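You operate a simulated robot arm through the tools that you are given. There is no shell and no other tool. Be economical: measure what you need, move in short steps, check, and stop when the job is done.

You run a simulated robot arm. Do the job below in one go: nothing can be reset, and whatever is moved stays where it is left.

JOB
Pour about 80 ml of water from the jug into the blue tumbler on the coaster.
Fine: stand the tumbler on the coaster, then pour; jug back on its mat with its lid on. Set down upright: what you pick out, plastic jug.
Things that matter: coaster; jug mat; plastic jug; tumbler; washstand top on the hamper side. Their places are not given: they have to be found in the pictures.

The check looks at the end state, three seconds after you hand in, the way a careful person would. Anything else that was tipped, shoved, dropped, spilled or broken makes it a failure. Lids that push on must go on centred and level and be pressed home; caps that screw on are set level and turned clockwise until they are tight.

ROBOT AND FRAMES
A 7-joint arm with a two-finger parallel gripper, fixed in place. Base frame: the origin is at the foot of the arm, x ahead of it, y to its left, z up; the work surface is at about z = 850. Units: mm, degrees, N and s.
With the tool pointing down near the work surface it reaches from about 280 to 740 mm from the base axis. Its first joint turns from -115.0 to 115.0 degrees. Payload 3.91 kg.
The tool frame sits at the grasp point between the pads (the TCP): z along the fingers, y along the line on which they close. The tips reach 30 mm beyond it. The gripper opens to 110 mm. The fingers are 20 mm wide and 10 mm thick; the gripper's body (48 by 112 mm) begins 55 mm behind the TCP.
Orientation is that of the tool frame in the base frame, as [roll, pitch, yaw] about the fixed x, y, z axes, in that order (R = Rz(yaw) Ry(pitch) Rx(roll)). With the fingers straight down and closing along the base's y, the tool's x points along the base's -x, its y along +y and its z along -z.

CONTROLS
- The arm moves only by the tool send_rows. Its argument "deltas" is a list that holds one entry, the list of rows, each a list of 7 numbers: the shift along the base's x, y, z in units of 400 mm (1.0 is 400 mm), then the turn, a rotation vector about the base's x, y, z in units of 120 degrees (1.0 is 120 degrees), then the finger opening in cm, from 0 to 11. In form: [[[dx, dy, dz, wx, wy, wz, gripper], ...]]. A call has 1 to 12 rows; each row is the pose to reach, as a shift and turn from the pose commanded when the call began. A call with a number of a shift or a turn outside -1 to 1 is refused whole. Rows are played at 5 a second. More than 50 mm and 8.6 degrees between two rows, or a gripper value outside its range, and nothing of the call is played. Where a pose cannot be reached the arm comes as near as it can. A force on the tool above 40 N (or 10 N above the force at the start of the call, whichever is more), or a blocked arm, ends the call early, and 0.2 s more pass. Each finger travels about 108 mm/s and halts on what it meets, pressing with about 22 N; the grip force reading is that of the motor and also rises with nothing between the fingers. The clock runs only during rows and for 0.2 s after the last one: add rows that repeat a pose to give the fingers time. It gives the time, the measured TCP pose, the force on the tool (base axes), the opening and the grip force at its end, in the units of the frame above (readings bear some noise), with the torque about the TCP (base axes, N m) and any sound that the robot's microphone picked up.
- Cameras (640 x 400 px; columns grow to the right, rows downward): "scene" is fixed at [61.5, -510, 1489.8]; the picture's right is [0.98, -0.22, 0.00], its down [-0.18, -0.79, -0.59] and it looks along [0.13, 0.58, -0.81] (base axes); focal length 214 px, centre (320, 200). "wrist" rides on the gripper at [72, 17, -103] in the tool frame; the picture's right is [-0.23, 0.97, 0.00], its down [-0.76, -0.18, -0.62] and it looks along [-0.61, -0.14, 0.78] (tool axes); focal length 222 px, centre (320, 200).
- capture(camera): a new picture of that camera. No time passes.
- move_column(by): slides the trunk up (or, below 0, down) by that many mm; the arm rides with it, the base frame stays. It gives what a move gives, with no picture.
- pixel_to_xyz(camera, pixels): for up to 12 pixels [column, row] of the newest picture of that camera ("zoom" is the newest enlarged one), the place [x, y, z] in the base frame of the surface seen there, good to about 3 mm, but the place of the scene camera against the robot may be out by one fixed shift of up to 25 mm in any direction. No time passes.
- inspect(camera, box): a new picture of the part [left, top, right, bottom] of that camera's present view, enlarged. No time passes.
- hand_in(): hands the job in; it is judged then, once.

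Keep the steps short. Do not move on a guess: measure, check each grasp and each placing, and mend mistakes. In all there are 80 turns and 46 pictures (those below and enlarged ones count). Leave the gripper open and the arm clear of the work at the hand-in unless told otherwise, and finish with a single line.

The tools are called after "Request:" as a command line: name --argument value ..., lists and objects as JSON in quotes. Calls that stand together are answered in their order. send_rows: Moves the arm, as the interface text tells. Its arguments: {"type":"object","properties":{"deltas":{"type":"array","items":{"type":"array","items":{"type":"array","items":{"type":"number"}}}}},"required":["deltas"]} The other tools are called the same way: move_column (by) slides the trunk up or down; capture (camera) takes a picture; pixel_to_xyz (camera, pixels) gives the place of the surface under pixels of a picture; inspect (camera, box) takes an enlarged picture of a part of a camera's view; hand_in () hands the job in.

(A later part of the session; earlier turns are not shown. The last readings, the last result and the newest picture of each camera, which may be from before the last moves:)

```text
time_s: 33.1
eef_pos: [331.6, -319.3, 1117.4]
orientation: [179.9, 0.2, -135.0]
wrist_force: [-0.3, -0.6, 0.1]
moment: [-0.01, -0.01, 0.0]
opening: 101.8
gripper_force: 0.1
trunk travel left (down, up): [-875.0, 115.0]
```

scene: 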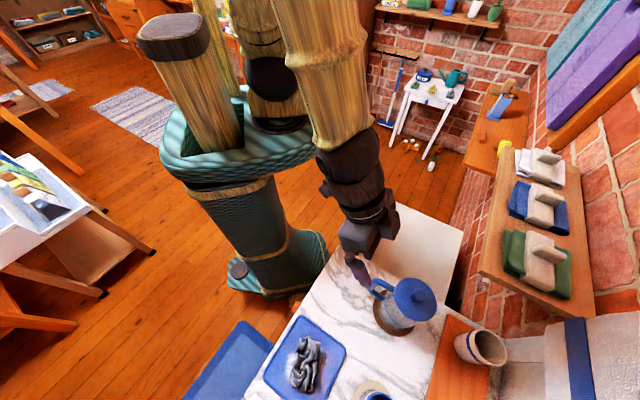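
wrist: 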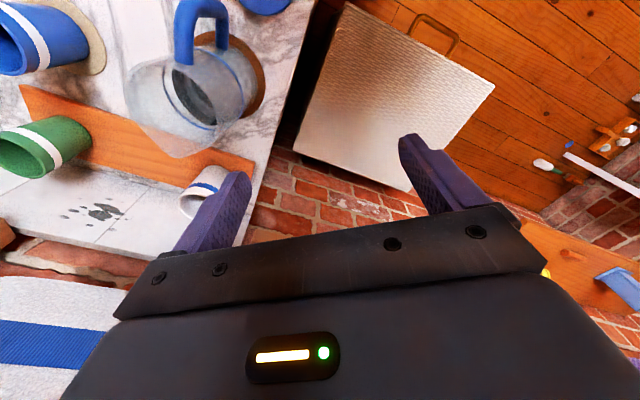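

Now tilt 90° to horizontal, pointing along -t toward the jug, at safe height.

Request:
send_rows --deltas '[[[0, 0, 0, -0.0482, 0.0482, 0, 10.2], [0, 0, 0, -0.0964, 0.0964, 0, 10.2], [0, 0, 0, -0.1446, 0.1446, 0, 10.2], [0, 0, 0, -0.1928, 0.1928, 0, 10.2], [0, 0, 0, -0.241, 0.241, 0, 10.2], [0, 0, 0, -0.2893, 0.2893, 0, 10.2], [0, 0, 0, -0.3375, 0.3375, 0, 10.2], [0, 0, 0, -0.3857, 0.3857, 0, 10.2], [0, 0, 0, -0.4339, 0.4339, 0, 10.2], [0, 0, 0, -0.4821, 0.4821, 0, 10.2], [0, 0, 0, -0.5303, 0.5303, 0, 10.2], [0, 0, 0, -0.5303, 0.5303, 0, 10.2]]]'

```text
time_s: 35.7
eef_pos: [327.5, -319.9, 1119.1]
orientation: [-159.3, -89.7, -155.9]
wrist_force: [0.1, -0.3, -0.4]
moment: [0.01, -0.02, 0.05]
opening: 102.4
gripper_force: 0.0
trunk travel left (down, up): [-875.0, 115.0]
```

Horizontal reached exactly. Descend to z 960 beside the jug (still ~130 mm off its axis).

Request:
send_rows --deltas '[[[0, 0, -0.1, 0, 0, 0, 10.2], [0, 0, -0.2, 0, 0, 0, 10.2], [0.03, -0.03, -0.3, 0, 0, 0, 10.2], [0.08, -0.08, -0.39, 0, 0, 0, 10.2], [0.0775, -0.0775, -0.3975, 0, 0, 0, 10.2], [0.0775, -0.0775, -0.3975, 0, 0, 0, 10.2]]]'

Request:
capture --camera "wrist"

```text
time_s: 37.1
eef_pos: [361.2, -351.5, 958.4]
orientation: [-178.4, -89.6, -136.6]
wrist_force: [-0.2, -0.6, -0.4]
moment: [0.01, -0.01, -0.01]
opening: 102.1
gripper_force: 0.1
trunk travel left (down, up): [-875.0, 115.0]
```

```text
15 pictures are left
```

wrist: 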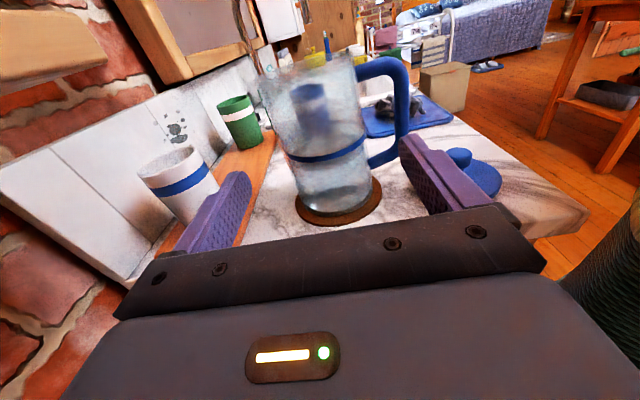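

Good side view. I measure handle, ring and body.

Request:
inspect --camera "wrist" --box '[240, 30, 440, 230]'

Request:
pixel_to_xyz --camera "wrist" --pixels '[[400, 80], [400, 120], [393, 140], [375, 160], [375, 68], [326, 155], [326, 185], [326, 120], [290, 155], [365, 145], [340, 60], [265, 95]]'

```text
2.00 times, centred on (340, 130) of wrist
```

zoom: 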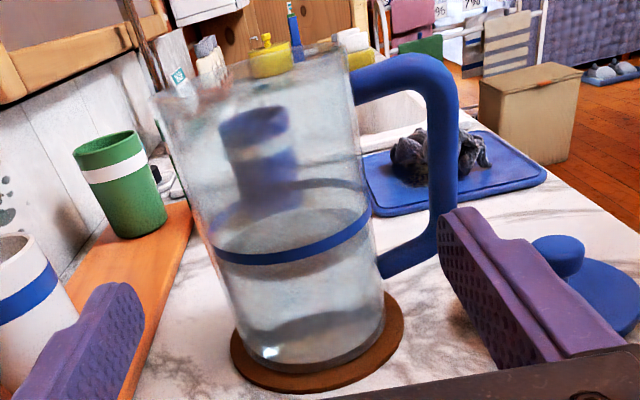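

```text
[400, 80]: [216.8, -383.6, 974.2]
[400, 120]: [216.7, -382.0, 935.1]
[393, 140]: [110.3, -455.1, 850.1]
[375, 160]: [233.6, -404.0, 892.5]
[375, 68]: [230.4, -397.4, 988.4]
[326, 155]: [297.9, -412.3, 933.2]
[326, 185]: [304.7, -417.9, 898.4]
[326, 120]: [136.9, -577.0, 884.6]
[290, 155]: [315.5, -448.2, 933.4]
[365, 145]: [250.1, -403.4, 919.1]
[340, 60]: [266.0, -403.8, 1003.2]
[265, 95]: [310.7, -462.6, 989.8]
```

Handle bar inner face is ~69 mm from the axis, body radius ~43 mm, so the fingers at 102 mm opening fit with ~8 mm each side. Advance 75 mm, then check.

Request:
send_rows --deltas '[[[-0.035, -0.033, 0.002, 0, 0, 0, 10.2], [-0.07, -0.066, 0.004, 0, 0, 0, 10.2], [-0.105, -0.099, 0.004, 0, 0, 0, 10.2], [-0.137, -0.128, 0.004, 0, 0, 0, 10.2], [-0.137, -0.128, 0.004, 0, 0, 0, 10.2]]]'

Request:
capture --camera "wrist"

```text
time_s: 38.3
eef_pos: [306.9, -401.3, 960.3]
orientation: [-178.8, -89.7, -136.2]
wrist_force: [-0.5, -0.4, 0.1]
moment: [-0.01, 0.0, 0.02]
opening: 101.9
gripper_force: 0.0
trunk travel left (down, up): [-875.0, 115.0]
```

```text
13 pictures are left
```

wrist: 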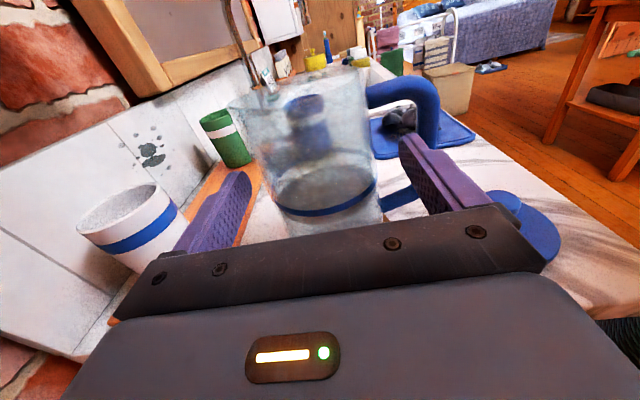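

Request:
pixel_to_xyz --camera "wrist" --pixels '[[421, 108], [430, 100], [437, 108], [377, 140], [372, 110], [260, 130], [330, 150], [331, 130], [402, 140], [246, 175], [385, 92], [330, 210]]'

```text
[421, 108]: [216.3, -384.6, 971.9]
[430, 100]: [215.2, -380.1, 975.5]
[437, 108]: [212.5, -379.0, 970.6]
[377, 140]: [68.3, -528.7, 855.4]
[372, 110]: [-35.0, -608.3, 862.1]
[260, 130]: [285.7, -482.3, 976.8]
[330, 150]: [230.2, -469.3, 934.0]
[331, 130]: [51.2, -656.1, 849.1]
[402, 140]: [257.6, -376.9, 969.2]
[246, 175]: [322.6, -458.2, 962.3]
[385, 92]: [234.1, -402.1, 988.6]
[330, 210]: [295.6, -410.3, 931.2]
```

Clearances are ~11 mm on both sides of the finger. Advance the remaining 57 mm to the jug axis.

Request:
send_rows --deltas '[[[-0.034, -0.034, 0, 0, 0, 0, 10.2], [-0.068, -0.068, 0, 0, 0, 0, 10.2], [-0.1, -0.1, 0, 0, 0, 0, 10.2], [-0.1, -0.1, 0, 0, 0, 0, 10.2]]]'

Request:
send_rows --deltas '[[[0, 0, 0, 0, 0, 0, 9.4], [0, 0, 0, 0, 0, 0, 8.8], [0, 0, 0, 0, 0, 0, 8], [0, 0, 0, 0, 0, 0, 6], [0, 0, 0, 0, 0, 0, 6]]]'

Request:
capture --camera "wrist"

```text
time_s: 39.3
eef_pos: [266.9, -441.1, 959.0]
orientation: [-175.0, -89.6, -140.0]
wrist_force: [0.7, 0.1, 0.1]
moment: [-0.02, 0.0, 0.01]
opening: 102.1
gripper_force: 0.0
trunk travel left (down, up): [-875.0, 115.0]
```

```text
time_s: 40.5
eef_pos: [268.0, -441.1, 961.0]
orientation: [-175.5, -89.7, -139.5]
wrist_force: [2.9, -1.5, 2.6]
moment: [0.06, -0.03, 0.01]
opening: 88.1
gripper_force: 21.8
trunk travel left (down, up): [-875.0, 115.0]
```

```text
12 pictures are left
```

wrist: 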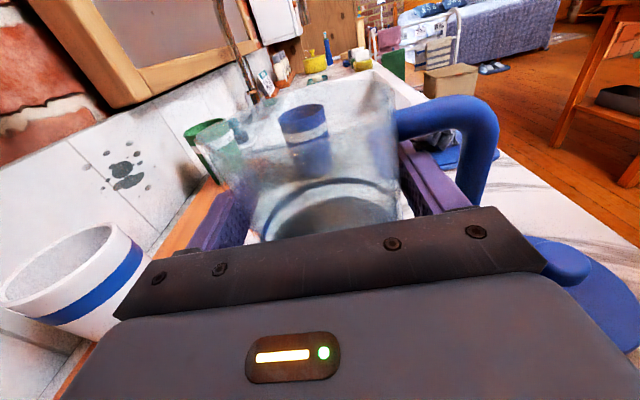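

Gripped at 88 mm. Lift slightly and read the weight.

Request:
send_rows --deltas '[[[0, 0, 0.005, 0, 0, 0, 6], [0, 0, 0.015, 0, 0, 0, 6], [0, 0, 0.03, 0, 0, 0, 6], [0, 0, 0.03, 0, 0, 0, 6], [0, 0, 0.03, 0, 0, 0, 6]]]'

```text
time_s: 41.7
eef_pos: [266.6, -441.9, 972.2]
orientation: [179.9, -89.6, -134.8]
wrist_force: [-0.3, 0.7, -7.0]
moment: [-0.01, -0.03, -0.02]
opening: 88.2
gripper_force: 22.3
trunk travel left (down, up): [-875.0, 115.0]
```

Weight 7.0 N, upright and firm. I measure the spout's lip in a fresh view.

Request:
inspect --camera "wrist" --box '[180, 60, 440, 240]'

Request:
pixel_to_xyz --camera "zoom" --pixels '[[30, 190], [40, 185], [60, 200], [35, 200], [100, 130], [45, 215], [60, 230], [80, 150], [200, 370], [250, 360], [330, 350], [280, 330]]'

```text
2.22 times, centred on (310, 150) of wrist
```

zoom: 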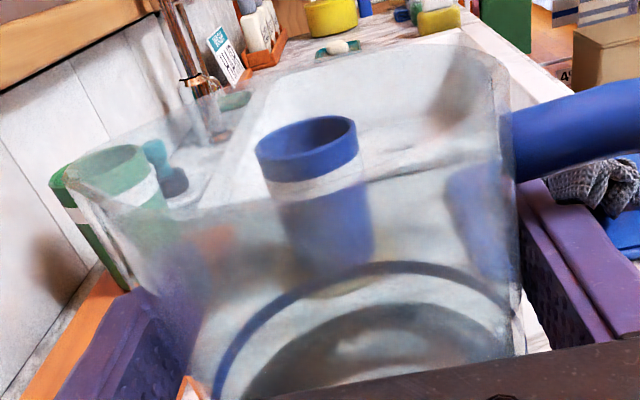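

```text
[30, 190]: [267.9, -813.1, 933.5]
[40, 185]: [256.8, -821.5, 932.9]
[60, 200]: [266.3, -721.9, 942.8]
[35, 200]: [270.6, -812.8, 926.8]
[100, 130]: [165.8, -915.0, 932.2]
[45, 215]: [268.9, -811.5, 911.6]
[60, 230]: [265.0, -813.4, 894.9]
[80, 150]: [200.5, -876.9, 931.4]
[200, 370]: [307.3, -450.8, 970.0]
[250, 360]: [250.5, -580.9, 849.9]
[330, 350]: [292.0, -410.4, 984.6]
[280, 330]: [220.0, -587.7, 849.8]
```

Spout lip lies 52 mm out and 42 mm above the TCP. Weight can tell the poured amount. Raise the jug to z≈1075 first, gently.

Request:
send_rows --deltas '[[[0, 0, 0.03, 0, 0, 0, 6], [0, 0, 0.08, 0, 0, 0, 6], [0, 0, 0.13, 0, 0, 0, 6], [0, 0, 0.18, 0, 0, 0, 6], [0, 0, 0.23, 0, 0, 0, 6], [0, 0, 0.258, 0, 0, 0, 6], [0, 0, 0.258, 0, 0, 0, 6], [0, 0, 0.258, 0, 0, 0, 6]]]'

Request:
send_rows --deltas '[[[-0.02, -0.011, 0, 0, 0, 0, 6], [-0.06, -0.033, 0, 0, 0, 0, 6], [-0.11, -0.06, 0, 0, 0, 0, 6], [-0.16, -0.088, 0, 0, 0, 0, 6], [-0.22, -0.12, 0, 0, 0, 0, 6], [-0.28, -0.153, 0, 0, 0, 0, 6], [-0.34, -0.186, 0, 0, 0, 0, 6], [-0.4, -0.219, 0, 0, 0, 0, 6], [-0.44, -0.241, 0, 0, 0, 0, 6], [-0.4685, -0.2562, 0, 0, 0, 0, 6], [-0.4685, -0.2562, 0, 0, 0, 0, 6], [-0.4685, -0.2562, 0, 0, 0, 0, 6]]]'

Request:
capture --camera "scene"

```text
time_s: 43.5
eef_pos: [266.4, -441.9, 1076.0]
orientation: [179.4, -89.8, -134.4]
wrist_force: [0.0, 0.0, -6.0]
moment: [-0.03, 0.01, 0.02]
opening: 88.5
gripper_force: 21.7
trunk travel left (down, up): [-875.0, 115.0]
```

```text
time_s: 46.1
eef_pos: [79.1, -543.4, 1075.8]
orientation: [179.3, -89.7, -134.3]
wrist_force: [-0.1, -0.1, -5.9]
moment: [-0.02, -0.03, -0.01]
opening: 88.4
gripper_force: 22.1
trunk travel left (down, up): [-875.0, 115.0]
```

```text
10 pictures are left
```

scene: 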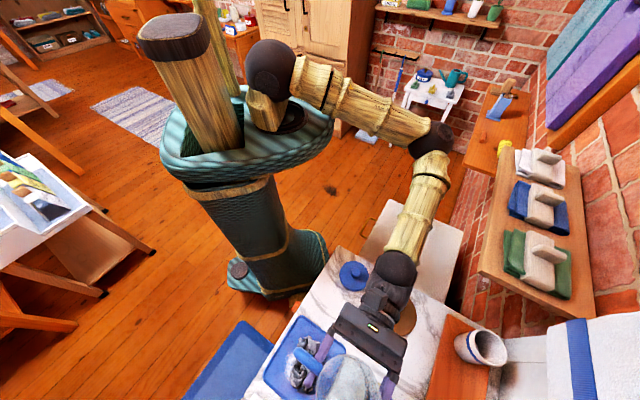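

All steady and clear; lid and mat free. Tilt the jug 48° at this safe height (water still below lip).

Request:
send_rows --deltas '[[[0, 0, 0, 0.0295, 0.0295, 0, 6], [0, 0, 0, 0.0589, 0.0589, 0, 6], [0, 0, 0, 0.0884, 0.0884, 0, 6], [0, 0, 0, 0.1179, 0.1179, 0, 6], [0, 0, 0, 0.1473, 0.1473, 0, 6], [0, 0, 0, 0.1768, 0.1768, 0, 6], [0, 0, 0, 0.2063, 0.2063, 0, 6], [0, 0, 0, 0.2357, 0.2357, 0, 6], [0, 0, 0, 0.2593, 0.2593, 0, 6], [0, 0, 0, 0.2828, 0.2828, 0, 6], [0, 0, 0, 0.2828, 0.2828, 0, 6], [0, 0, 0, 0.2828, 0.2828, 0, 6]]]'

Request:
capture --camera "wrist"

```text
time_s: 48.7
eef_pos: [79.5, -543.9, 1074.7]
orientation: [90.2, -42.0, -45.3]
wrist_force: [0.3, 0.2, -6.7]
moment: [-0.21, -0.25, 0.0]
opening: 88.4
gripper_force: 21.8
trunk travel left (down, up): [-875.0, 115.0]
```

```text
9 pictures are left
```

wrist: 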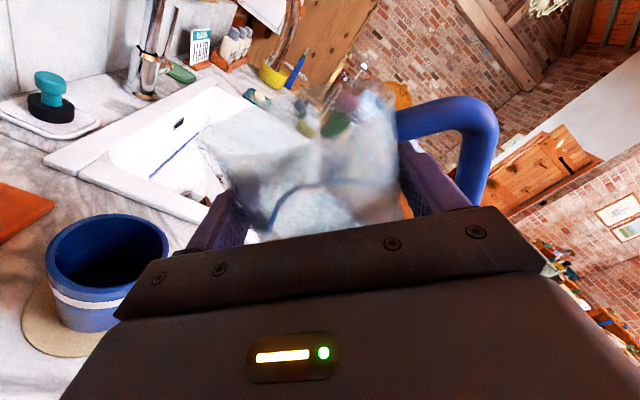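

Tilt is 48°, jug firm. Check the tumbler rim place from this view.

Request:
pixel_to_xyz --camera "wrist" --pixels '[[47, 257], [167, 248], [105, 217], [108, 291], [70, 229], [148, 227], [65, 283], [150, 278], [205, 150], [200, 140]]'

```text
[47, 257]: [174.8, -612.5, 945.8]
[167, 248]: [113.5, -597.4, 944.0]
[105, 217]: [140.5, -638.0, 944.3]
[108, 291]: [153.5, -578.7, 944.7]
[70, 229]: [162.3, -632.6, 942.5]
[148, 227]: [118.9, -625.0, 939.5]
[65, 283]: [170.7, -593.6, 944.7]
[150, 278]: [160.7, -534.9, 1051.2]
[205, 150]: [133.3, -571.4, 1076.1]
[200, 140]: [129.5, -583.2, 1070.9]
```

Rim centre (145,-606.5), z 944.5. Move the lip over the tumbler (lip slightly short of centre) and lower to TCP z≈1010.

Request:
send_rows --deltas '[[[0.013, -0.0106, -0.03, 0, 0, 0, 6], [0.026, -0.0212, -0.07, 0, 0, 0, 6], [0.039, -0.0318, -0.11, 0, 0, 0, 6], [0.039, -0.0318, -0.14, 0, 0, 0, 6], [0.039, -0.0318, -0.162, 0, 0, 0, 6], [0.039, -0.0318, -0.162, 0, 0, 0, 6], [0.039, -0.0318, -0.162, 0, 0, 0, 6]]]'

Request:
send_rows --deltas '[[[0, 0, 0, 0.0118, 0.0118, 0, 6], [0, 0, 0, 0.0236, 0.0236, 0, 6], [0, 0, 0, 0.0295, 0.0295, 0, 6], [0, 0, 0, 0.0354, 0.0354, 0, 6], [0, 0, 0, 0.0413, 0.0413, 0, 6], [0, 0, 0, 0.0413, 0.0413, 0, 6], [0, 0, 0, 0.0413, 0.0413, 0, 6], [0, 0, 0, 0.0413, 0.0413, 0, 6]]]'

```text
time_s: 50.3
eef_pos: [95.2, -557.1, 1010.4]
orientation: [90.3, -42.0, -45.4]
wrist_force: [0.1, 0.0, -6.8]
moment: [-0.19, -0.24, -0.01]
opening: 88.1
gripper_force: 22.7
trunk travel left (down, up): [-875.0, 115.0]
```

```text
time_s: 52.1
eef_pos: [96.2, -556.0, 1010.3]
orientation: [90.2, -35.0, -45.5]
wrist_force: [0.1, -0.7, -6.9]
moment: [-0.24, -0.22, -0.01]
opening: 88.2
gripper_force: 22.0
trunk travel left (down, up): [-875.0, 115.0]
```

Tilt 55°, no flow yet. Increase to 58° slowly.

Request:
send_rows --deltas '[[[0, 0, 0, 0.003, 0.003, 0, 6], [0, 0, 0, 0.0059, 0.0059, 0, 6], [0, 0, 0, 0.009, 0.009, 0, 6], [0, 0, 0, 0.0118, 0.0118, 0, 6], [0, 0, 0, 0.0148, 0.0148, 0, 6], [0, 0, 0, 0.0177, 0.0177, 0, 6], [0, 0, 0, 0.0177, 0.0177, 0, 6], [0, 0, 0, 0.0177, 0.0177, 0, 6]]]'

Request:
inspect --camera "wrist" --box '[60, 80, 440, 320]'

```text
time_s: 53.9
eef_pos: [95.3, -556.9, 1009.9]
orientation: [90.2, -32.0, -45.4]
wrist_force: [0.0, 0.4, -5.7]
moment: [-0.25, -0.2, 0.01]
opening: 88.2
gripper_force: 21.9
trunk travel left (down, up): [-875.0, 115.0]
```

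```text
1.67 times, centred on (250, 200) of wrist
```

zoom: 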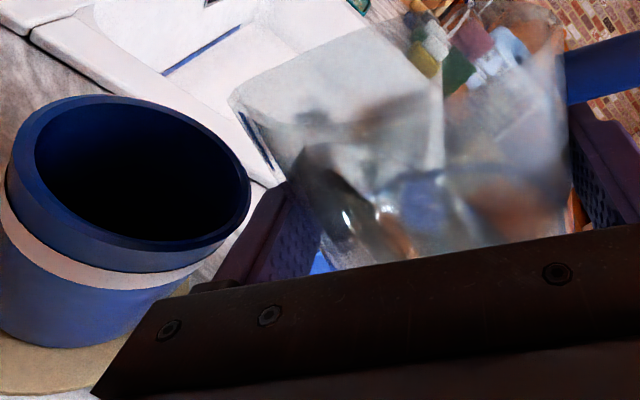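

Geometry agrees: the lip is over the tumbler mouth. Still no flow. Tilt 2° more, slowly.

Request:
send_rows --deltas '[[[0, 0, 0, 0.003, 0.003, 0, 6], [0, 0, 0, 0.0059, 0.0059, 0, 6], [0, 0, 0, 0.009, 0.009, 0, 6], [0, 0, 0, 0.0118, 0.0118, 0, 6], [0, 0, 0, 0.0118, 0.0118, 0, 6], [0, 0, 0, 0.0118, 0.0118, 0, 6], [0, 0, 0, 0.0118, 0.0118, 0, 6]]]'

Request:
send_rows --deltas '[[[0, 0, 0, 0.003, 0.003, 0, 6], [0, 0, 0, 0.0059, 0.0059, 0, 6], [0, 0, 0, 0.009, 0.009, 0, 6], [0, 0, 0, 0.009, 0.009, 0, 6], [0, 0, 0, 0.009, 0.009, 0, 6], [0, 0, 0, 0.009, 0.009, 0, 6], [0, 0, 0, 0.009, 0.009, 0, 6]]]'

```text
time_s: 55.5
eef_pos: [95.7, -557.2, 1011.5]
orientation: [90.3, -30.0, -45.3]
wrist_force: [0.7, 0.8, -6.8]
moment: [-0.24, -0.25, 0.0]
opening: 88.4
gripper_force: 22.4
trunk travel left (down, up): [-875.0, 115.0]
```

```text
time_s: 57.1
eef_pos: [95.8, -556.1, 1010.7]
orientation: [90.2, -28.6, -45.3]
wrist_force: [0.4, 0.3, -7.0]
moment: [-0.22, -0.22, -0.01]
opening: 88.6
gripper_force: 22.1
trunk travel left (down, up): [-875.0, 115.0]
```

61.4°, no sound. Continue 1.5° at a time.

Request:
send_rows --deltas '[[[0, 0, 0, 0.003, 0.003, 0, 6], [0, 0, 0, 0.0059, 0.0059, 0, 6], [0, 0, 0, 0.009, 0.009, 0, 6], [0, 0, 0, 0.009, 0.009, 0, 6], [0, 0, 0, 0.009, 0.009, 0, 6], [0, 0, 0, 0.009, 0.009, 0, 6]]]'

Request:
send_rows --deltas '[[[0, 0, 0, 0.003, 0.003, 0, 6], [0, 0, 0, 0.0059, 0.0059, 0, 6], [0, 0, 0, 0.0059, 0.0059, 0, 6], [0, 0, 0, 0.0059, 0.0059, 0, 6], [0, 0, 0, 0.0059, 0.0059, 0, 6], [0, 0, 0, 0.0059, 0.0059, 0, 6]]]'

Request:
inspect --camera "wrist" --box '[60, 80, 440, 320]'

```text
time_s: 58.5
eef_pos: [95.0, -557.4, 1011.5]
orientation: [90.3, -26.9, -45.3]
wrist_force: [0.7, -0.2, -6.6]
moment: [-0.23, -0.26, 0.02]
opening: 88.3
gripper_force: 21.6
trunk travel left (down, up): [-875.0, 115.0]
```

```text
time_s: 59.9
eef_pos: [95.5, -556.1, 1011.1]
orientation: [90.2, -26.0, -45.3]
wrist_force: [0.1, 0.2, -6.2]
moment: [-0.19, -0.27, 0.03]
opening: 88.2
gripper_force: 22.3
trunk travel left (down, up): [-875.0, 115.0]
```

```text
1.67 times, centred on (250, 200) of wrist
```

zoom: 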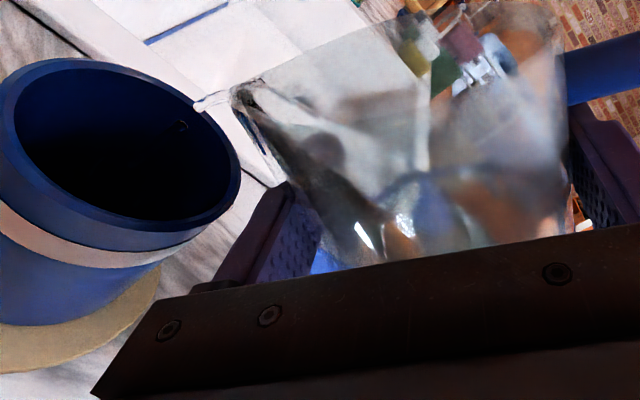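

A thin stream has begun at 64°, falling into the tumbler mouth. By geometry ~16 ml per degree. Tilt 2° more and wait.

Request:
send_rows --deltas '[[[0, 0, 0, 0.003, 0.003, 0, 6], [0, 0, 0, 0.0059, 0.0059, 0, 6], [0, 0, 0, 0.009, 0.009, 0, 6], [0, 0, 0, 0.0118, 0.0118, 0, 6], [0, 0, 0, 0.0118, 0.0118, 0, 6], [0, 0, 0, 0.0118, 0.0118, 0, 6], [0, 0, 0, 0.0118, 0.0118, 0, 6], [0, 0, 0, 0.0118, 0.0118, 0, 6], [0, 0, 0, 0.0118, 0.0118, 0, 6], [0, 0, 0, 0.0118, 0.0118, 0, 6], [0, 0, 0, 0.0118, 0.0118, 0, 6]]]'

Request:
inspect --camera "wrist" --box '[60, 80, 440, 320]'

Request:
pixel_to_xyz --camera "zoom" --pixels '[[90, 145], [110, 165], [130, 180], [150, 150], [100, 120], [60, 120], [120, 140], [170, 180], [180, 125], [80, 180]]'

```text
time_s: 62.3
eef_pos: [94.4, -557.2, 1011.2]
orientation: [90.1, -23.9, -45.3]
wrist_force: [-0.3, 0.1, -6.5]
moment: [-0.21, -0.26, 0.05]
opening: 88.4
gripper_force: 22.0
trunk travel left (down, up): [-875.0, 115.0]
```

```text
1.67 times, centred on (250, 200) of wrist
```

zoom: 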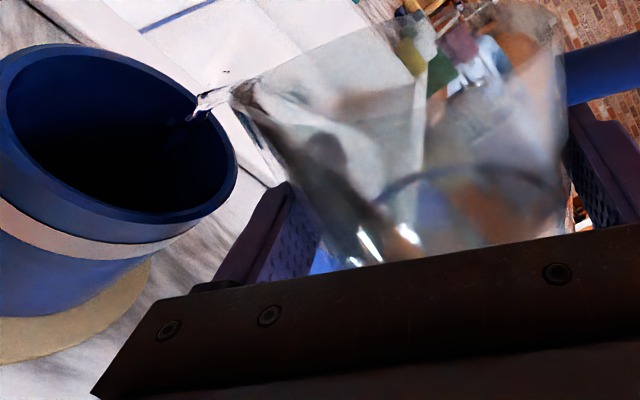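

```text
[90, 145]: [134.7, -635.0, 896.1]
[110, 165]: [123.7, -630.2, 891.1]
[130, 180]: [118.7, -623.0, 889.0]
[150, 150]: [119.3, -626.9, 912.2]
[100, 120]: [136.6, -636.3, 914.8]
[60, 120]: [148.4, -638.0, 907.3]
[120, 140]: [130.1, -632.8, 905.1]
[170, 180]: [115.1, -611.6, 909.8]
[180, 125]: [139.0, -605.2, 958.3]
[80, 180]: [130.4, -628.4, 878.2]
```

The stream at (139,-605,958) is right over the tumbler centre. Go 1.5° further with a wait, then check the amount.

Request:
send_rows --deltas '[[[0, 0, 0, 0.003, 0.003, 0, 6], [0, 0, 0, 0.0059, 0.0059, 0, 6], [0, 0, 0, 0.0088, 0.0088, 0, 6], [0, 0, 0, 0.0088, 0.0088, 0, 6], [0, 0, 0, 0.0088, 0.0088, 0, 6], [0, 0, 0, 0.0088, 0.0088, 0, 6], [0, 0, 0, 0.0088, 0.0088, 0, 6], [0, 0, 0, 0.0088, 0.0088, 0, 6], [0, 0, 0, 0.0088, 0.0088, 0, 6], [0, 0, 0, 0.0088, 0.0088, 0, 6], [0, 0, 0, 0.0088, 0.0088, 0, 6], [0, 0, 0, 0.0088, 0.0088, 0, 6]]]'

```text
time_s: 64.9
eef_pos: [95.1, -556.6, 1011.2]
orientation: [90.2, -22.5, -45.3]
wrist_force: [-0.2, -0.1, -5.6]
moment: [-0.19, -0.22, -0.02]
opening: 88.3
gripper_force: 22.4
trunk travel left (down, up): [-875.0, 115.0]
```

Tilt back promptly to stop the flow, then rise and back off to see into the tumbler.

Request:
send_rows --deltas '[[[0, 0, 0, -0.04, -0.04, 0, 6], [0, 0, 0, -0.08, -0.08, 0, 6], [0, 0, 0, -0.12, -0.12, 0, 6], [0, 0, 0.02, -0.1326, -0.1326, 0, 6], [0, 0, 0.06, -0.1326, -0.1326, 0, 6], [0, 0, 0.1, -0.1326, -0.1326, 0, 6], [0, 0, 0.15, -0.1326, -0.1326, 0, 6], [0, 0, 0.2, -0.1326, -0.1326, 0, 6], [0, 0, 0.25, -0.1326, -0.1326, 0, 6], [0, 0, 0.28, -0.1326, -0.1326, 0, 6], [0, 0, 0.28, -0.1326, -0.1326, 0, 6]]]'

Request:
inspect --camera "wrist" --box '[0, 150, 320, 350]'

Request:
inspect --camera "scene" --box '[320, 350, 420, 400]'

```text
time_s: 67.3
eef_pos: [96.2, -557.3, 1122.5]
orientation: [90.4, -44.8, -45.3]
wrist_force: [0.4, 1.0, -5.9]
moment: [-0.22, -0.19, -0.03]
opening: 88.4
gripper_force: 22.0
trunk travel left (down, up): [-875.0, 115.0]
```

```text
2.00 times, centred on (160, 250) of wrist
```

zoom: 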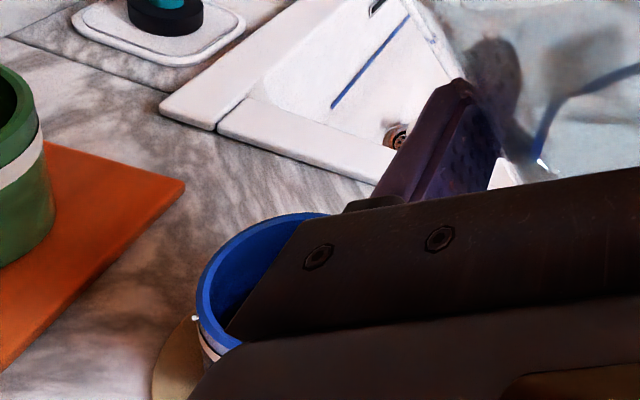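

```text
6.40 times, centred on (370, 375) of scene
```

zoom: 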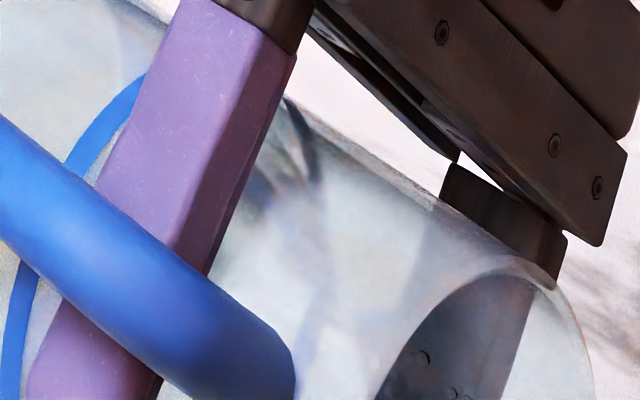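

The view is blocked by the gripper. I'll bring the jug upright and back over its mat, then look into the tumbler from the scene camera, which is almost above it.

Request:
send_rows --deltas '[[[0.01, 0.007, 0, -0.03, -0.03, 0, 6], [0.04, 0.027, 0, -0.06, -0.06, 0, 6], [0.08, 0.054, 0, -0.09, -0.09, 0, 6], [0.13, 0.087, 0, -0.12, -0.12, 0, 6], [0.18, 0.121, -0.01, -0.15, -0.15, 0, 6], [0.23, 0.155, -0.02, -0.18, -0.18, 0, 6], [0.28, 0.188, -0.04, -0.21, -0.21, 0, 6], [0.33, 0.222, -0.06, -0.235, -0.235, 0, 6], [0.38, 0.256, -0.08, -0.255, -0.255, 0, 6], [0.41, 0.276, -0.1, -0.2664, -0.2664, 0, 6], [0.427, 0.288, -0.11, -0.2664, -0.2664, 0, 6], [0.427, 0.288, -0.11, -0.2664, -0.2664, 0, 6]]]'

Request:
inspect --camera "scene" --box '[320, 392, 440, 400]'

```text
time_s: 69.9
eef_pos: [266.1, -441.8, 1078.6]
orientation: [-153.3, -89.7, -161.9]
wrist_force: [0.5, -0.5, -5.1]
moment: [0.01, -0.02, 0.02]
opening: 88.7
gripper_force: 21.9
trunk travel left (down, up): [-875.0, 115.0]
```

```text
5.33 times, centred on (380, 396) of scene
```

zoom: 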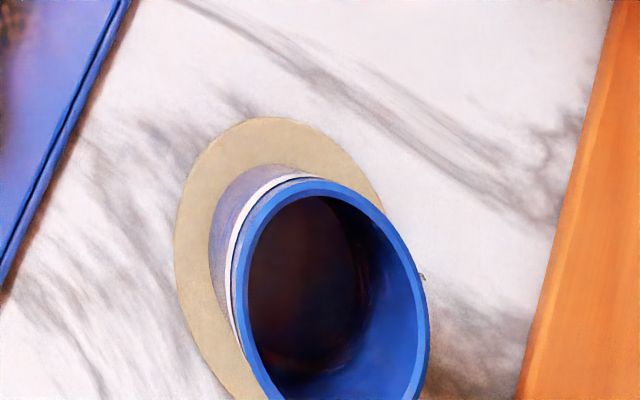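

Request:
pixel_to_xyz --camera "zoom" --pixels '[[300, 250], [310, 300], [280, 300], [305, 220], [330, 270], [330, 187], [240, 290], [415, 300], [500, 330], [423, 278], [290, 350], [355, 300]]'

```text
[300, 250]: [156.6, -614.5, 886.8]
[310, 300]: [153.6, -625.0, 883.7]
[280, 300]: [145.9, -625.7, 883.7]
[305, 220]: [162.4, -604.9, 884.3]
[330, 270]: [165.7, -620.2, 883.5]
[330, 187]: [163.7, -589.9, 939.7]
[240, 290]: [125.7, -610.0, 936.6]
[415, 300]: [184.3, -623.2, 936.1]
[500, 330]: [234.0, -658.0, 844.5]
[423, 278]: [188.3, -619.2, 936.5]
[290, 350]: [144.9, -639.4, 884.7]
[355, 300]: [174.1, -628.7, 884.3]
```

Water depth in the tumbler reads ~33 mm (roughly 60–70 ml). I cross-check with the jug's level from the scene camera and repeated weight readings.

Request:
inspect --camera "scene" --box '[365, 255, 465, 317]'

Request:
send_rows --deltas '[[[0, 0, 0, 0, 0, 0, 6]]]'

Request:
send_rows --deltas '[[[0, 0, 0, 0, 0, 0, 6]]]'

Request:
send_rows --deltas '[[[0, 0, 0, 0, 0, 0, 6]]]'

Request:
send_rows --deltas '[[[0, 0, 0, 0, 0, 0, 6]]]'

Request:
send_rows --deltas '[[[0, 0, 0, 0, 0, 0, 6]]]'

Request:
send_rows --deltas '[[[0, 0, 0, 0, 0, 0, 6]]]'

```text
6.40 times, centred on (415, 286) of scene
```

zoom: 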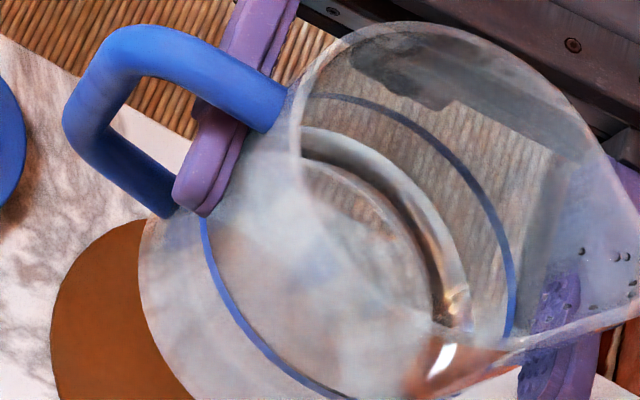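

```text
time_s: 70.3
eef_pos: [266.5, -441.6, 1077.4]
orientation: [-156.6, -89.7, -158.4]
wrist_force: [-0.3, 0.7, -5.6]
moment: [-0.02, -0.03, 0.01]
opening: 88.4
gripper_force: 21.7
trunk travel left (down, up): [-875.0, 115.0]
```

```text
time_s: 70.7
eef_pos: [266.5, -441.8, 1077.3]
orientation: [-157.1, -89.6, -158.0]
wrist_force: [-0.9, 0.0, -5.7]
moment: [-0.03, 0.01, 0.0]
opening: 88.2
gripper_force: 21.6
trunk travel left (down, up): [-875.0, 115.0]
```

```text
time_s: 71.1
eef_pos: [266.4, -441.3, 1077.7]
orientation: [-157.0, -89.7, -158.0]
wrist_force: [-0.6, -0.8, -5.8]
moment: [-0.02, -0.02, 0.02]
opening: 88.5
gripper_force: 21.8
trunk travel left (down, up): [-875.0, 115.0]
```

```text
time_s: 71.5
eef_pos: [266.3, -441.0, 1078.6]
orientation: [-157.2, -89.8, -157.9]
wrist_force: [-0.5, -0.8, -5.9]
moment: [0.0, -0.04, 0.01]
opening: 88.3
gripper_force: 22.3
trunk travel left (down, up): [-875.0, 115.0]
```

```text
time_s: 71.9
eef_pos: [266.4, -440.9, 1078.6]
orientation: [-157.0, -89.6, -157.9]
wrist_force: [-1.0, 0.1, -6.5]
moment: [0.01, -0.03, 0.0]
opening: 88.2
gripper_force: 22.0
trunk travel left (down, up): [-875.0, 115.0]
```

```text
time_s: 72.3
eef_pos: [265.6, -441.5, 1078.1]
orientation: [-157.0, -89.7, -158.0]
wrist_force: [-0.4, 0.5, -5.8]
moment: [-0.02, -0.01, -0.02]
opening: 88.3
gripper_force: 21.6
trunk travel left (down, up): [-875.0, 115.0]
```

Request:
pixel_to_xyz --camera "zoom" --pixels '[[350, 200], [330, 260], [280, 220], [400, 250], [260, 250], [300, 300], [410, 330], [350, 330], [380, 220], [420, 190], [320, 180], [20, 150]]'

```text
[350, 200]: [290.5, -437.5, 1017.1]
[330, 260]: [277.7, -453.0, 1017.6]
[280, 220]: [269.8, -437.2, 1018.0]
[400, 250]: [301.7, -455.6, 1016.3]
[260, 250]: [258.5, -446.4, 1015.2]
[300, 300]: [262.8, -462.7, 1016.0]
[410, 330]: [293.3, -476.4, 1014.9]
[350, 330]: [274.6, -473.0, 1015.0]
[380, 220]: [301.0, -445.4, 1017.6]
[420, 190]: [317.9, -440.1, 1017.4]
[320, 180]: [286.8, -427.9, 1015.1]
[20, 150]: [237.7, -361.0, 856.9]
```

Jug level dropped ~11.8 mm (≈64 ml), weight change ≈ 0.74 N (≈76 ml ±15). About 12–15 ml more are needed: go back the same path and tilt ~0.8° further than before.

Request:
send_rows --deltas '[[[-0.02, -0.011, 0, 0, 0, 0, 6], [-0.06, -0.033, 0, 0, 0, 0, 6], [-0.11, -0.06, 0, 0, 0, 0, 6], [-0.16, -0.088, 0, 0, 0, 0, 6], [-0.22, -0.12, 0, 0, 0, 0, 6], [-0.28, -0.153, 0, 0, 0, 0, 6], [-0.34, -0.186, 0, 0, 0, 0, 6], [-0.4, -0.219, 0, 0, 0, 0, 6], [-0.44, -0.241, 0, 0, 0, 0, 6], [-0.4685, -0.2562, 0, 0, 0, 0, 6], [-0.4685, -0.2562, 0, 0, 0, 0, 6], [-0.4685, -0.2562, 0, 0, 0, 0, 6]]]'

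Request:
send_rows --deltas '[[[0, 0, 0, 0.0295, 0.0295, 0, 6], [0, 0, 0, 0.0589, 0.0589, 0, 6], [0, 0, 0, 0.0884, 0.0884, 0, 6], [0, 0, 0, 0.1179, 0.1179, 0, 6], [0, 0, 0, 0.1473, 0.1473, 0, 6], [0, 0, 0, 0.1768, 0.1768, 0, 6], [0, 0, 0, 0.2063, 0.2063, 0, 6], [0, 0, 0, 0.2357, 0.2357, 0, 6], [0, 0, 0, 0.2593, 0.2593, 0, 6], [0, 0, 0, 0.2828, 0.2828, 0, 6], [0, 0, 0, 0.2828, 0.2828, 0, 6], [0, 0, 0, 0.2828, 0.2828, 0, 6]]]'

```text
time_s: 74.9
eef_pos: [78.1, -544.6, 1079.4]
orientation: [-158.7, -89.6, -156.4]
wrist_force: [-0.1, -0.5, -7.1]
moment: [0.01, -0.03, -0.03]
opening: 88.4
gripper_force: 21.8
trunk travel left (down, up): [-875.0, 115.0]
```

```text
time_s: 77.5
eef_pos: [78.7, -544.6, 1078.1]
orientation: [90.3, -42.1, -45.4]
wrist_force: [-0.3, 0.0, -6.0]
moment: [-0.19, -0.23, -0.03]
opening: 88.1
gripper_force: 21.8
trunk travel left (down, up): [-875.0, 115.0]
```

Request:
send_rows --deltas '[[[0.013, -0.0106, -0.03, 0, 0, 0, 6], [0.026, -0.0206, -0.07, 0, 0, 0, 6], [0.0415, -0.0308, -0.11, 0, 0, 0, 6], [0.0415, -0.0308, -0.14, 0, 0, 0, 6], [0.0415, -0.0308, -0.168, 0, 0, 0, 6], [0.0415, -0.0308, -0.168, 0.02, 0.02, 0, 6], [0.0415, -0.0308, -0.168, 0.04, 0.04, 0, 6], [0.0415, -0.0308, -0.168, 0.06, 0.06, 0, 6], [0.0415, -0.0308, -0.168, 0.077, 0.077, 0, 6], [0.0415, -0.0308, -0.168, 0.083, 0.083, 0, 6], [0.0415, -0.0308, -0.168, 0.083, 0.083, 0, 6], [0.0415, -0.0308, -0.168, 0.083, 0.083, 0, 6]]]'

```text
time_s: 80.1
eef_pos: [95.4, -555.5, 1012.1]
orientation: [90.1, -28.0, -45.3]
wrist_force: [-0.1, 0.2, -6.9]
moment: [-0.2, -0.25, 0.04]
opening: 88.4
gripper_force: 21.6
trunk travel left (down, up): [-875.0, 115.0]
```

Request:
send_rows --deltas '[[[0, 0, 0, 0.01, 0.01, 0, 6], [0, 0, 0, 0.019, 0.019, 0, 6], [0, 0, 0, 0.026, 0.026, 0, 6], [0, 0, 0, 0.032, 0.032, 0, 6], [0, 0, 0, 0.035, 0.035, 0, 6], [0, 0, 0, 0.0377, 0.0377, 0, 6], [0, 0, 0, 0.0377, 0.0377, 0, 6], [0, 0, 0, 0.0377, 0.0377, 0, 6], [0, 0, 0, 0.0377, 0.0377, 0, 6], [0, 0, 0, 0.0377, 0.0377, 0, 6], [0, 0, 0, 0.0377, 0.0377, 0, 6], [0, 0, 0, 0.0377, 0.0377, 0, 6]]]'

Request:
send_rows --deltas '[[[0, 0, 0, 0, 0, 0, 6], [0, 0, 0, 0, 0, 0, 6], [0, 0, 0, -0.04, -0.04, 0, 6], [0, 0, 0, -0.08, -0.08, 0, 6], [0, 0, 0, -0.12, -0.12, 0, 6], [0, 0, 0.02, -0.1385, -0.1385, 0, 6], [0, 0, 0.06, -0.1385, -0.1385, 0, 6], [0, 0, 0.1, -0.1385, -0.1385, 0, 6], [0, 0, 0.15, -0.1385, -0.1385, 0, 6], [0, 0, 0.2, -0.1385, -0.1385, 0, 6], [0, 0, 0.2, -0.1385, -0.1385, 0, 6], [0, 0, 0.2, -0.1385, -0.1385, 0, 6]]]'

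```text
time_s: 82.7
eef_pos: [94.1, -556.0, 1012.6]
orientation: [90.2, -21.7, -45.3]
wrist_force: [-1.8, 0.0, -5.4]
moment: [-0.21, -0.25, 0.01]
opening: 87.8
gripper_force: 22.5
trunk travel left (down, up): [-875.0, 115.0]
```

```text
time_s: 85.3
eef_pos: [95.9, -558.1, 1091.7]
orientation: [90.3, -45.2, -45.5]
wrist_force: [-0.1, 0.4, -6.4]
moment: [-0.18, -0.23, 0.0]
opening: 88.5
gripper_force: 22.0
trunk travel left (down, up): [-875.0, 115.0]
```

Poured the extra. Bring the jug upright and over its mat (267,-441.5).

Request:
send_rows --deltas '[[[0.01, 0.007, 0, -0.03, -0.03, 0, 6], [0.04, 0.027, 0, -0.06, -0.06, 0, 6], [0.08, 0.054, 0, -0.09, -0.09, 0, 6], [0.13, 0.087, 0, -0.12, -0.12, 0, 6], [0.18, 0.121, 0, -0.15, -0.15, 0, 6], [0.23, 0.155, 0, -0.18, -0.18, 0, 6], [0.28, 0.188, 0, -0.21, -0.21, 0, 6], [0.33, 0.222, 0, -0.235, -0.235, 0, 6], [0.38, 0.256, 0, -0.255, -0.255, 0, 6], [0.41, 0.276, -0.01, -0.264, -0.264, 0, 6], [0.428, 0.2895, -0.02, -0.264, -0.264, 0, 6], [0.428, 0.2895, -0.02, -0.264, -0.264, 0, 6]]]'

Request:
send_rows --deltas '[[[0, 0, -0.05, 0, 0, 0, 6], [0, 0, -0.1, 0, 0, 0, 6], [0, 0, -0.15, 0, 0, 0, 6], [0, 0, -0.2, 0, 0, 0, 6], [0, 0, -0.25, 0, 0, 0, 6], [0, 0, -0.25, 0, 0, 0, 6], [0, 0, -0.25, 0, 0, 0, 6]]]'

Request:
send_rows --deltas '[[[0, 0, 0, 0, 0, 0, 6]]]'

Request:
send_rows --deltas '[[[0, 0, 0, 0, 0, 0, 6]]]'

Request:
send_rows --deltas '[[[0, 0, 0, 0, 0, 0, 6]]]'

Request:
send_rows --deltas '[[[0, 0, 0, 0, 0, 0, 6]]]'

Request:
send_rows --deltas '[[[0, 0, 0, 0, 0, 0, 6]]]'

Request:
send_rows --deltas '[[[0, 0, 0, 0, 0, 0, 6]]]'

```text
time_s: 87.9
eef_pos: [266.1, -441.0, 1083.8]
orientation: [175.0, -89.7, -130.1]
wrist_force: [-0.2, -0.3, -5.7]
moment: [-0.03, 0.0, 0.02]
opening: 88.4
gripper_force: 21.8
trunk travel left (down, up): [-875.0, 115.0]
```

```text
time_s: 89.5
eef_pos: [267.3, -440.8, 983.6]
orientation: [172.0, -89.8, -127.0]
wrist_force: [0.6, -0.3, -5.5]
moment: [-0.03, -0.05, -0.02]
opening: 88.2
gripper_force: 21.8
trunk travel left (down, up): [-875.0, 115.0]
```

```text
time_s: 89.9
eef_pos: [267.3, -438.9, 984.6]
orientation: [171.6, -89.7, -126.6]
wrist_force: [0.1, 0.3, -5.6]
moment: [-0.03, -0.04, 0.0]
opening: 88.4
gripper_force: 22.3
trunk travel left (down, up): [-875.0, 115.0]
```

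```text
time_s: 90.3
eef_pos: [267.3, -440.4, 984.4]
orientation: [171.9, -89.7, -126.9]
wrist_force: [-0.7, -0.3, -5.8]
moment: [-0.01, 0.0, 0.03]
opening: 88.4
gripper_force: 22.6
trunk travel left (down, up): [-875.0, 115.0]
```

```text
time_s: 90.7
eef_pos: [266.9, -440.1, 983.5]
orientation: [171.8, -89.7, -126.8]
wrist_force: [0.4, 0.9, -6.1]
moment: [0.01, -0.03, 0.03]
opening: 88.2
gripper_force: 22.3
trunk travel left (down, up): [-875.0, 115.0]
```

```text
time_s: 91.1
eef_pos: [266.1, -439.5, 983.5]
orientation: [171.6, -89.7, -126.6]
wrist_force: [-0.3, 1.1, -5.9]
moment: [-0.03, -0.02, 0.0]
opening: 88.3
gripper_force: 22.1
trunk travel left (down, up): [-875.0, 115.0]
```

```text
time_s: 91.5
eef_pos: [267.6, -440.4, 983.9]
orientation: [171.5, -89.7, -126.4]
wrist_force: [-0.1, 0.7, -5.9]
moment: [-0.03, -0.04, -0.02]
opening: 88.3
gripper_force: 21.7
trunk travel left (down, up): [-875.0, 115.0]
```

```text
time_s: 91.9
eef_pos: [267.4, -440.4, 984.4]
orientation: [171.6, -89.7, -126.5]
wrist_force: [-0.4, 0.0, -5.7]
moment: [0.0, -0.05, 0.0]
opening: 88.3
gripper_force: 21.7
trunk travel left (down, up): [-875.0, 115.0]
```

Weight reading is about unchanged within noise; I check the tumbler's level once more in the scene camera.

Request:
inspect --camera "scene" --box '[320, 392, 440, 400]'

Request:
pixel_to_xyz --camera "zoom" --pixels '[[300, 250], [310, 300], [280, 300], [305, 220], [330, 270], [330, 187], [240, 290], [415, 300], [500, 330], [320, 330], [290, 350], [355, 300]]'

```text
5.33 times, centred on (380, 396) of scene
```

zoom: 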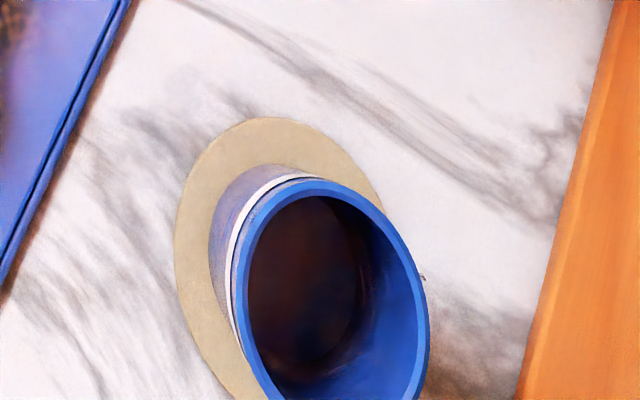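

```text
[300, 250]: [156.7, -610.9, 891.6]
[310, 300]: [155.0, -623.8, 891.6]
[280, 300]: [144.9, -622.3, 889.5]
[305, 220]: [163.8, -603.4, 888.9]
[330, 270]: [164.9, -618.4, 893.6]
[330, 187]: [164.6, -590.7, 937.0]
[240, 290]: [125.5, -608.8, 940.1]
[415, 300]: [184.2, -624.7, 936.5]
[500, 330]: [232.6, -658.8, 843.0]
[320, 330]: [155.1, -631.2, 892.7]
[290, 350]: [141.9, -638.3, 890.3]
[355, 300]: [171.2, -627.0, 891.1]
```

Level rose ~7 mm (+~15 ml): total ≈ 78–80 ml. Now lower the jug onto its mat.

Request:
send_rows --deltas '[[[0, -0.003, -0.015, 0, 0, 0, 6], [0, -0.003, -0.03, 0, 0, 0, 6], [0, -0.003, -0.042, 0, 0, 0, 6], [0, -0.003, -0.05, 0, 0, 0, 6], [0, -0.003, -0.055, 0, 0, 0, 6], [0, -0.003, -0.055, 0, 0, 0, 6]]]'

Request:
send_rows --deltas '[[[0, 0, -0.0015, 0, 0, 0, 6], [0, 0, -0.003, 0, 0, 0, 6], [0, 0, -0.0045, 0, 0, 0, 6], [0, 0, -0.0045, 0, 0, 0, 6]]]'

```text
time_s: 93.3
eef_pos: [265.7, -441.4, 962.2]
orientation: [174.5, -89.7, -129.5]
wrist_force: [0.5, 0.0, -4.0]
moment: [0.02, -0.03, -0.03]
opening: 88.3
gripper_force: 21.9
trunk travel left (down, up): [-875.0, 115.0]
```

```text
time_s: 94.3
eef_pos: [266.3, -442.2, 961.0]
orientation: [-165.1, -89.8, -149.9]
wrist_force: [3.9, -1.0, 9.9]
moment: [0.33, -0.13, -0.1]
opening: 88.2
gripper_force: 22.1
trunk travel left (down, up): [-875.0, 115.0]
```

Firm contact with the mat. Open to 102 mm and retreat straight along +t.

Request:
send_rows --deltas '[[[0, 0, 0.001, 0, 0, 0, 9.4], [0, 0, 0.001, 0, 0, 0, 10.2], [0, 0, 0.001, 0, 0, 0, 10.2], [0, 0, 0.001, 0, 0, 0, 10.2]]]'

Request:
send_rows --deltas '[[[0.03, 0.03, 0, 0, 0, 0, 10.2], [0.07, 0.07, 0, 0, 0, 0, 10.2], [0.12, 0.12, 0, 0, 0, 0, 10.2], [0.18, 0.18, 0, 0, 0, 0, 10.2], [0.24, 0.24, 0, 0, 0, 0, 10.2], [0.24, 0.24, 0, 0, 0, 0, 10.2]]]'

```text
time_s: 95.3
eef_pos: [266.3, -441.1, 960.7]
orientation: [175.2, -89.8, -130.4]
wrist_force: [-1.4, 0.9, 0.3]
moment: [0.0, 0.0, -0.01]
opening: 101.9
gripper_force: 0.1
trunk travel left (down, up): [-875.0, 115.0]
```

```text
time_s: 96.7
eef_pos: [360.9, -345.3, 960.2]
orientation: [175.7, -89.6, -131.0]
wrist_force: [-0.5, -0.9, 0.4]
moment: [0.0, 0.0, 0.0]
opening: 101.9
gripper_force: 0.1
trunk travel left (down, up): [-875.0, 115.0]
```

Clear of the jug. Rise, then turn the tool back to pointing down, and yaw back to 135.8°.

Request:
send_rows --deltas '[[[0, 0, 0.1, 0, 0, 0, 10.2], [0, 0, 0.2, 0, 0, 0, 10.2], [-0.03, 0.03, 0.3, 0, 0, 0, 10.2], [-0.0775, 0.0625, 0.39, 0, 0, 0, 10.2], [-0.0775, 0.0625, 0.395, 0, 0, 0, 10.2]]]'

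Request:
send_rows --deltas '[[[0, 0, 0, 0.0482, -0.0482, 0, 10.2], [0, 0, 0, 0.0964, -0.0964, 0, 10.2], [0, 0, 0, 0.1446, -0.1446, 0, 10.2], [0, 0, 0, 0.1928, -0.1928, 0, 10.2], [0, 0, 0, 0.241, -0.241, 0, 10.2], [0, 0, 0, 0.2893, -0.2893, 0, 10.2], [0, 0, 0, 0.3375, -0.3375, 0, 10.2], [0, 0, 0, 0.3857, -0.3857, 0, 10.2], [0, 0, 0, 0.4339, -0.4339, 0, 10.2], [0, 0, 0, 0.4821, -0.4821, 0, 10.2], [0, 0, 0, 0.5303, -0.5303, 0, 10.2], [0, 0, 0, 0.5303, -0.5303, 0, 10.2]]]'

Request:
send_rows --deltas '[[[0, 0, 0, 0, 0, -0.0676, 8], [0, 0, 0, 0, 0, -0.1352, 6], [0, 0, 0, 0, 0, -0.2028, 6], [0, 0, 0, 0, 0, -0.2704, 6], [0, 0, 0, 0, 0, -0.338, 6], [0, 0, 0, 0, 0, -0.4056, 6], [0, 0, 0, 0, 0, -0.4732, 6], [0, 0, 0, 0, 0, -0.5408, 6], [0, 0, 0, 0, 0, -0.6084, 6], [0, 0, 0, 0, 0, -0.676, 6], [0, 0, 0, 0, 0, -0.7433, 6], [0, 0, 0, 0, 0, -0.7433, 6]]]'

```text
time_s: 97.9
eef_pos: [332.1, -320.2, 1118.6]
orientation: [172.1, -89.7, -127.1]
wrist_force: [0.0, -0.4, 0.1]
moment: [0.01, -0.02, -0.04]
opening: 101.9
gripper_force: 0.0
trunk travel left (down, up): [-875.0, 115.0]
```

```text
time_s: 100.5
eef_pos: [332.2, -319.5, 1118.8]
orientation: [179.9, 0.3, -134.9]
wrist_force: [0.7, 0.0, 0.1]
moment: [0.0, 0.0, -0.01]
opening: 101.9
gripper_force: 0.1
trunk travel left (down, up): [-875.0, 115.0]
```

```text
time_s: 103.1
eef_pos: [331.6, -320.6, 1118.0]
orientation: [180.0, 0.3, 135.7]
wrist_force: [-0.6, -1.0, -0.5]
moment: [0.0, 0.02, 0.02]
opening: 59.8
gripper_force: 0.1
trunk travel left (down, up): [-875.0, 115.0]
```

Move above the lid and descend to the same grasp pose as at release (185.5,-329.1,900.5).

Request:
send_rows --deltas '[[[-0.09, -0.005, 0, 0, 0, 0, 6], [-0.19, -0.01, 0, 0, 0, 0, 6], [-0.28, -0.016, -0.05, 0, 0, 0, 6], [-0.3653, -0.0213, -0.12, 0, 0, 0, 6], [-0.3653, -0.0213, -0.22, 0, 0, 0, 6], [-0.3653, -0.0213, -0.32, 0, 0, 0, 6], [-0.3653, -0.0213, -0.395, 0, 0, 0, 6], [-0.3653, -0.0213, -0.395, 0, 0, 0, 6]]]'

```text
time_s: 104.9
eef_pos: [184.1, -330.0, 960.4]
orientation: [-180.0, 0.4, 135.8]
wrist_force: [-0.7, -0.5, -0.8]
moment: [0.02, -0.01, -0.03]
opening: 60.0
gripper_force: 0.2
trunk travel left (down, up): [-875.0, 115.0]
```

Request:
send_rows --deltas '[[[0.002, 0.002, -0.04, 0, 0, 0, 6], [0.002, 0.002, -0.08, 0, 0, 0, 6], [0.002, 0.002, -0.12, 0, 0, 0, 6], [0.002, 0.002, -0.148, 0, 0, 0, 6], [0.002, 0.002, -0.148, 0, 0, 0, 6]]]'

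Request:
send_rows --deltas '[[[0, 0, 0, 0, 0, 0, 4], [0, 0, 0, 0, 0, 0, 1.5], [0, 0, 0, 0, 0, 0, 0.5], [0, 0, 0, 0, 0, 0, 0.5]]]'

```text
time_s: 106.1
eef_pos: [186.3, -327.5, 902.0]
orientation: [-180.0, 0.3, 135.7]
wrist_force: [-0.3, -0.3, -0.1]
moment: [0.04, -0.03, 0.0]
opening: 60.1
gripper_force: 0.0
trunk travel left (down, up): [-875.0, 115.0]
```

```text
time_s: 107.1
eef_pos: [185.9, -327.9, 900.5]
orientation: [-180.0, 0.3, 135.8]
wrist_force: [0.4, 0.7, -0.1]
moment: [0.03, 0.0, -0.01]
opening: 24.0
gripper_force: 21.9
trunk travel left (down, up): [-875.0, 115.0]
```

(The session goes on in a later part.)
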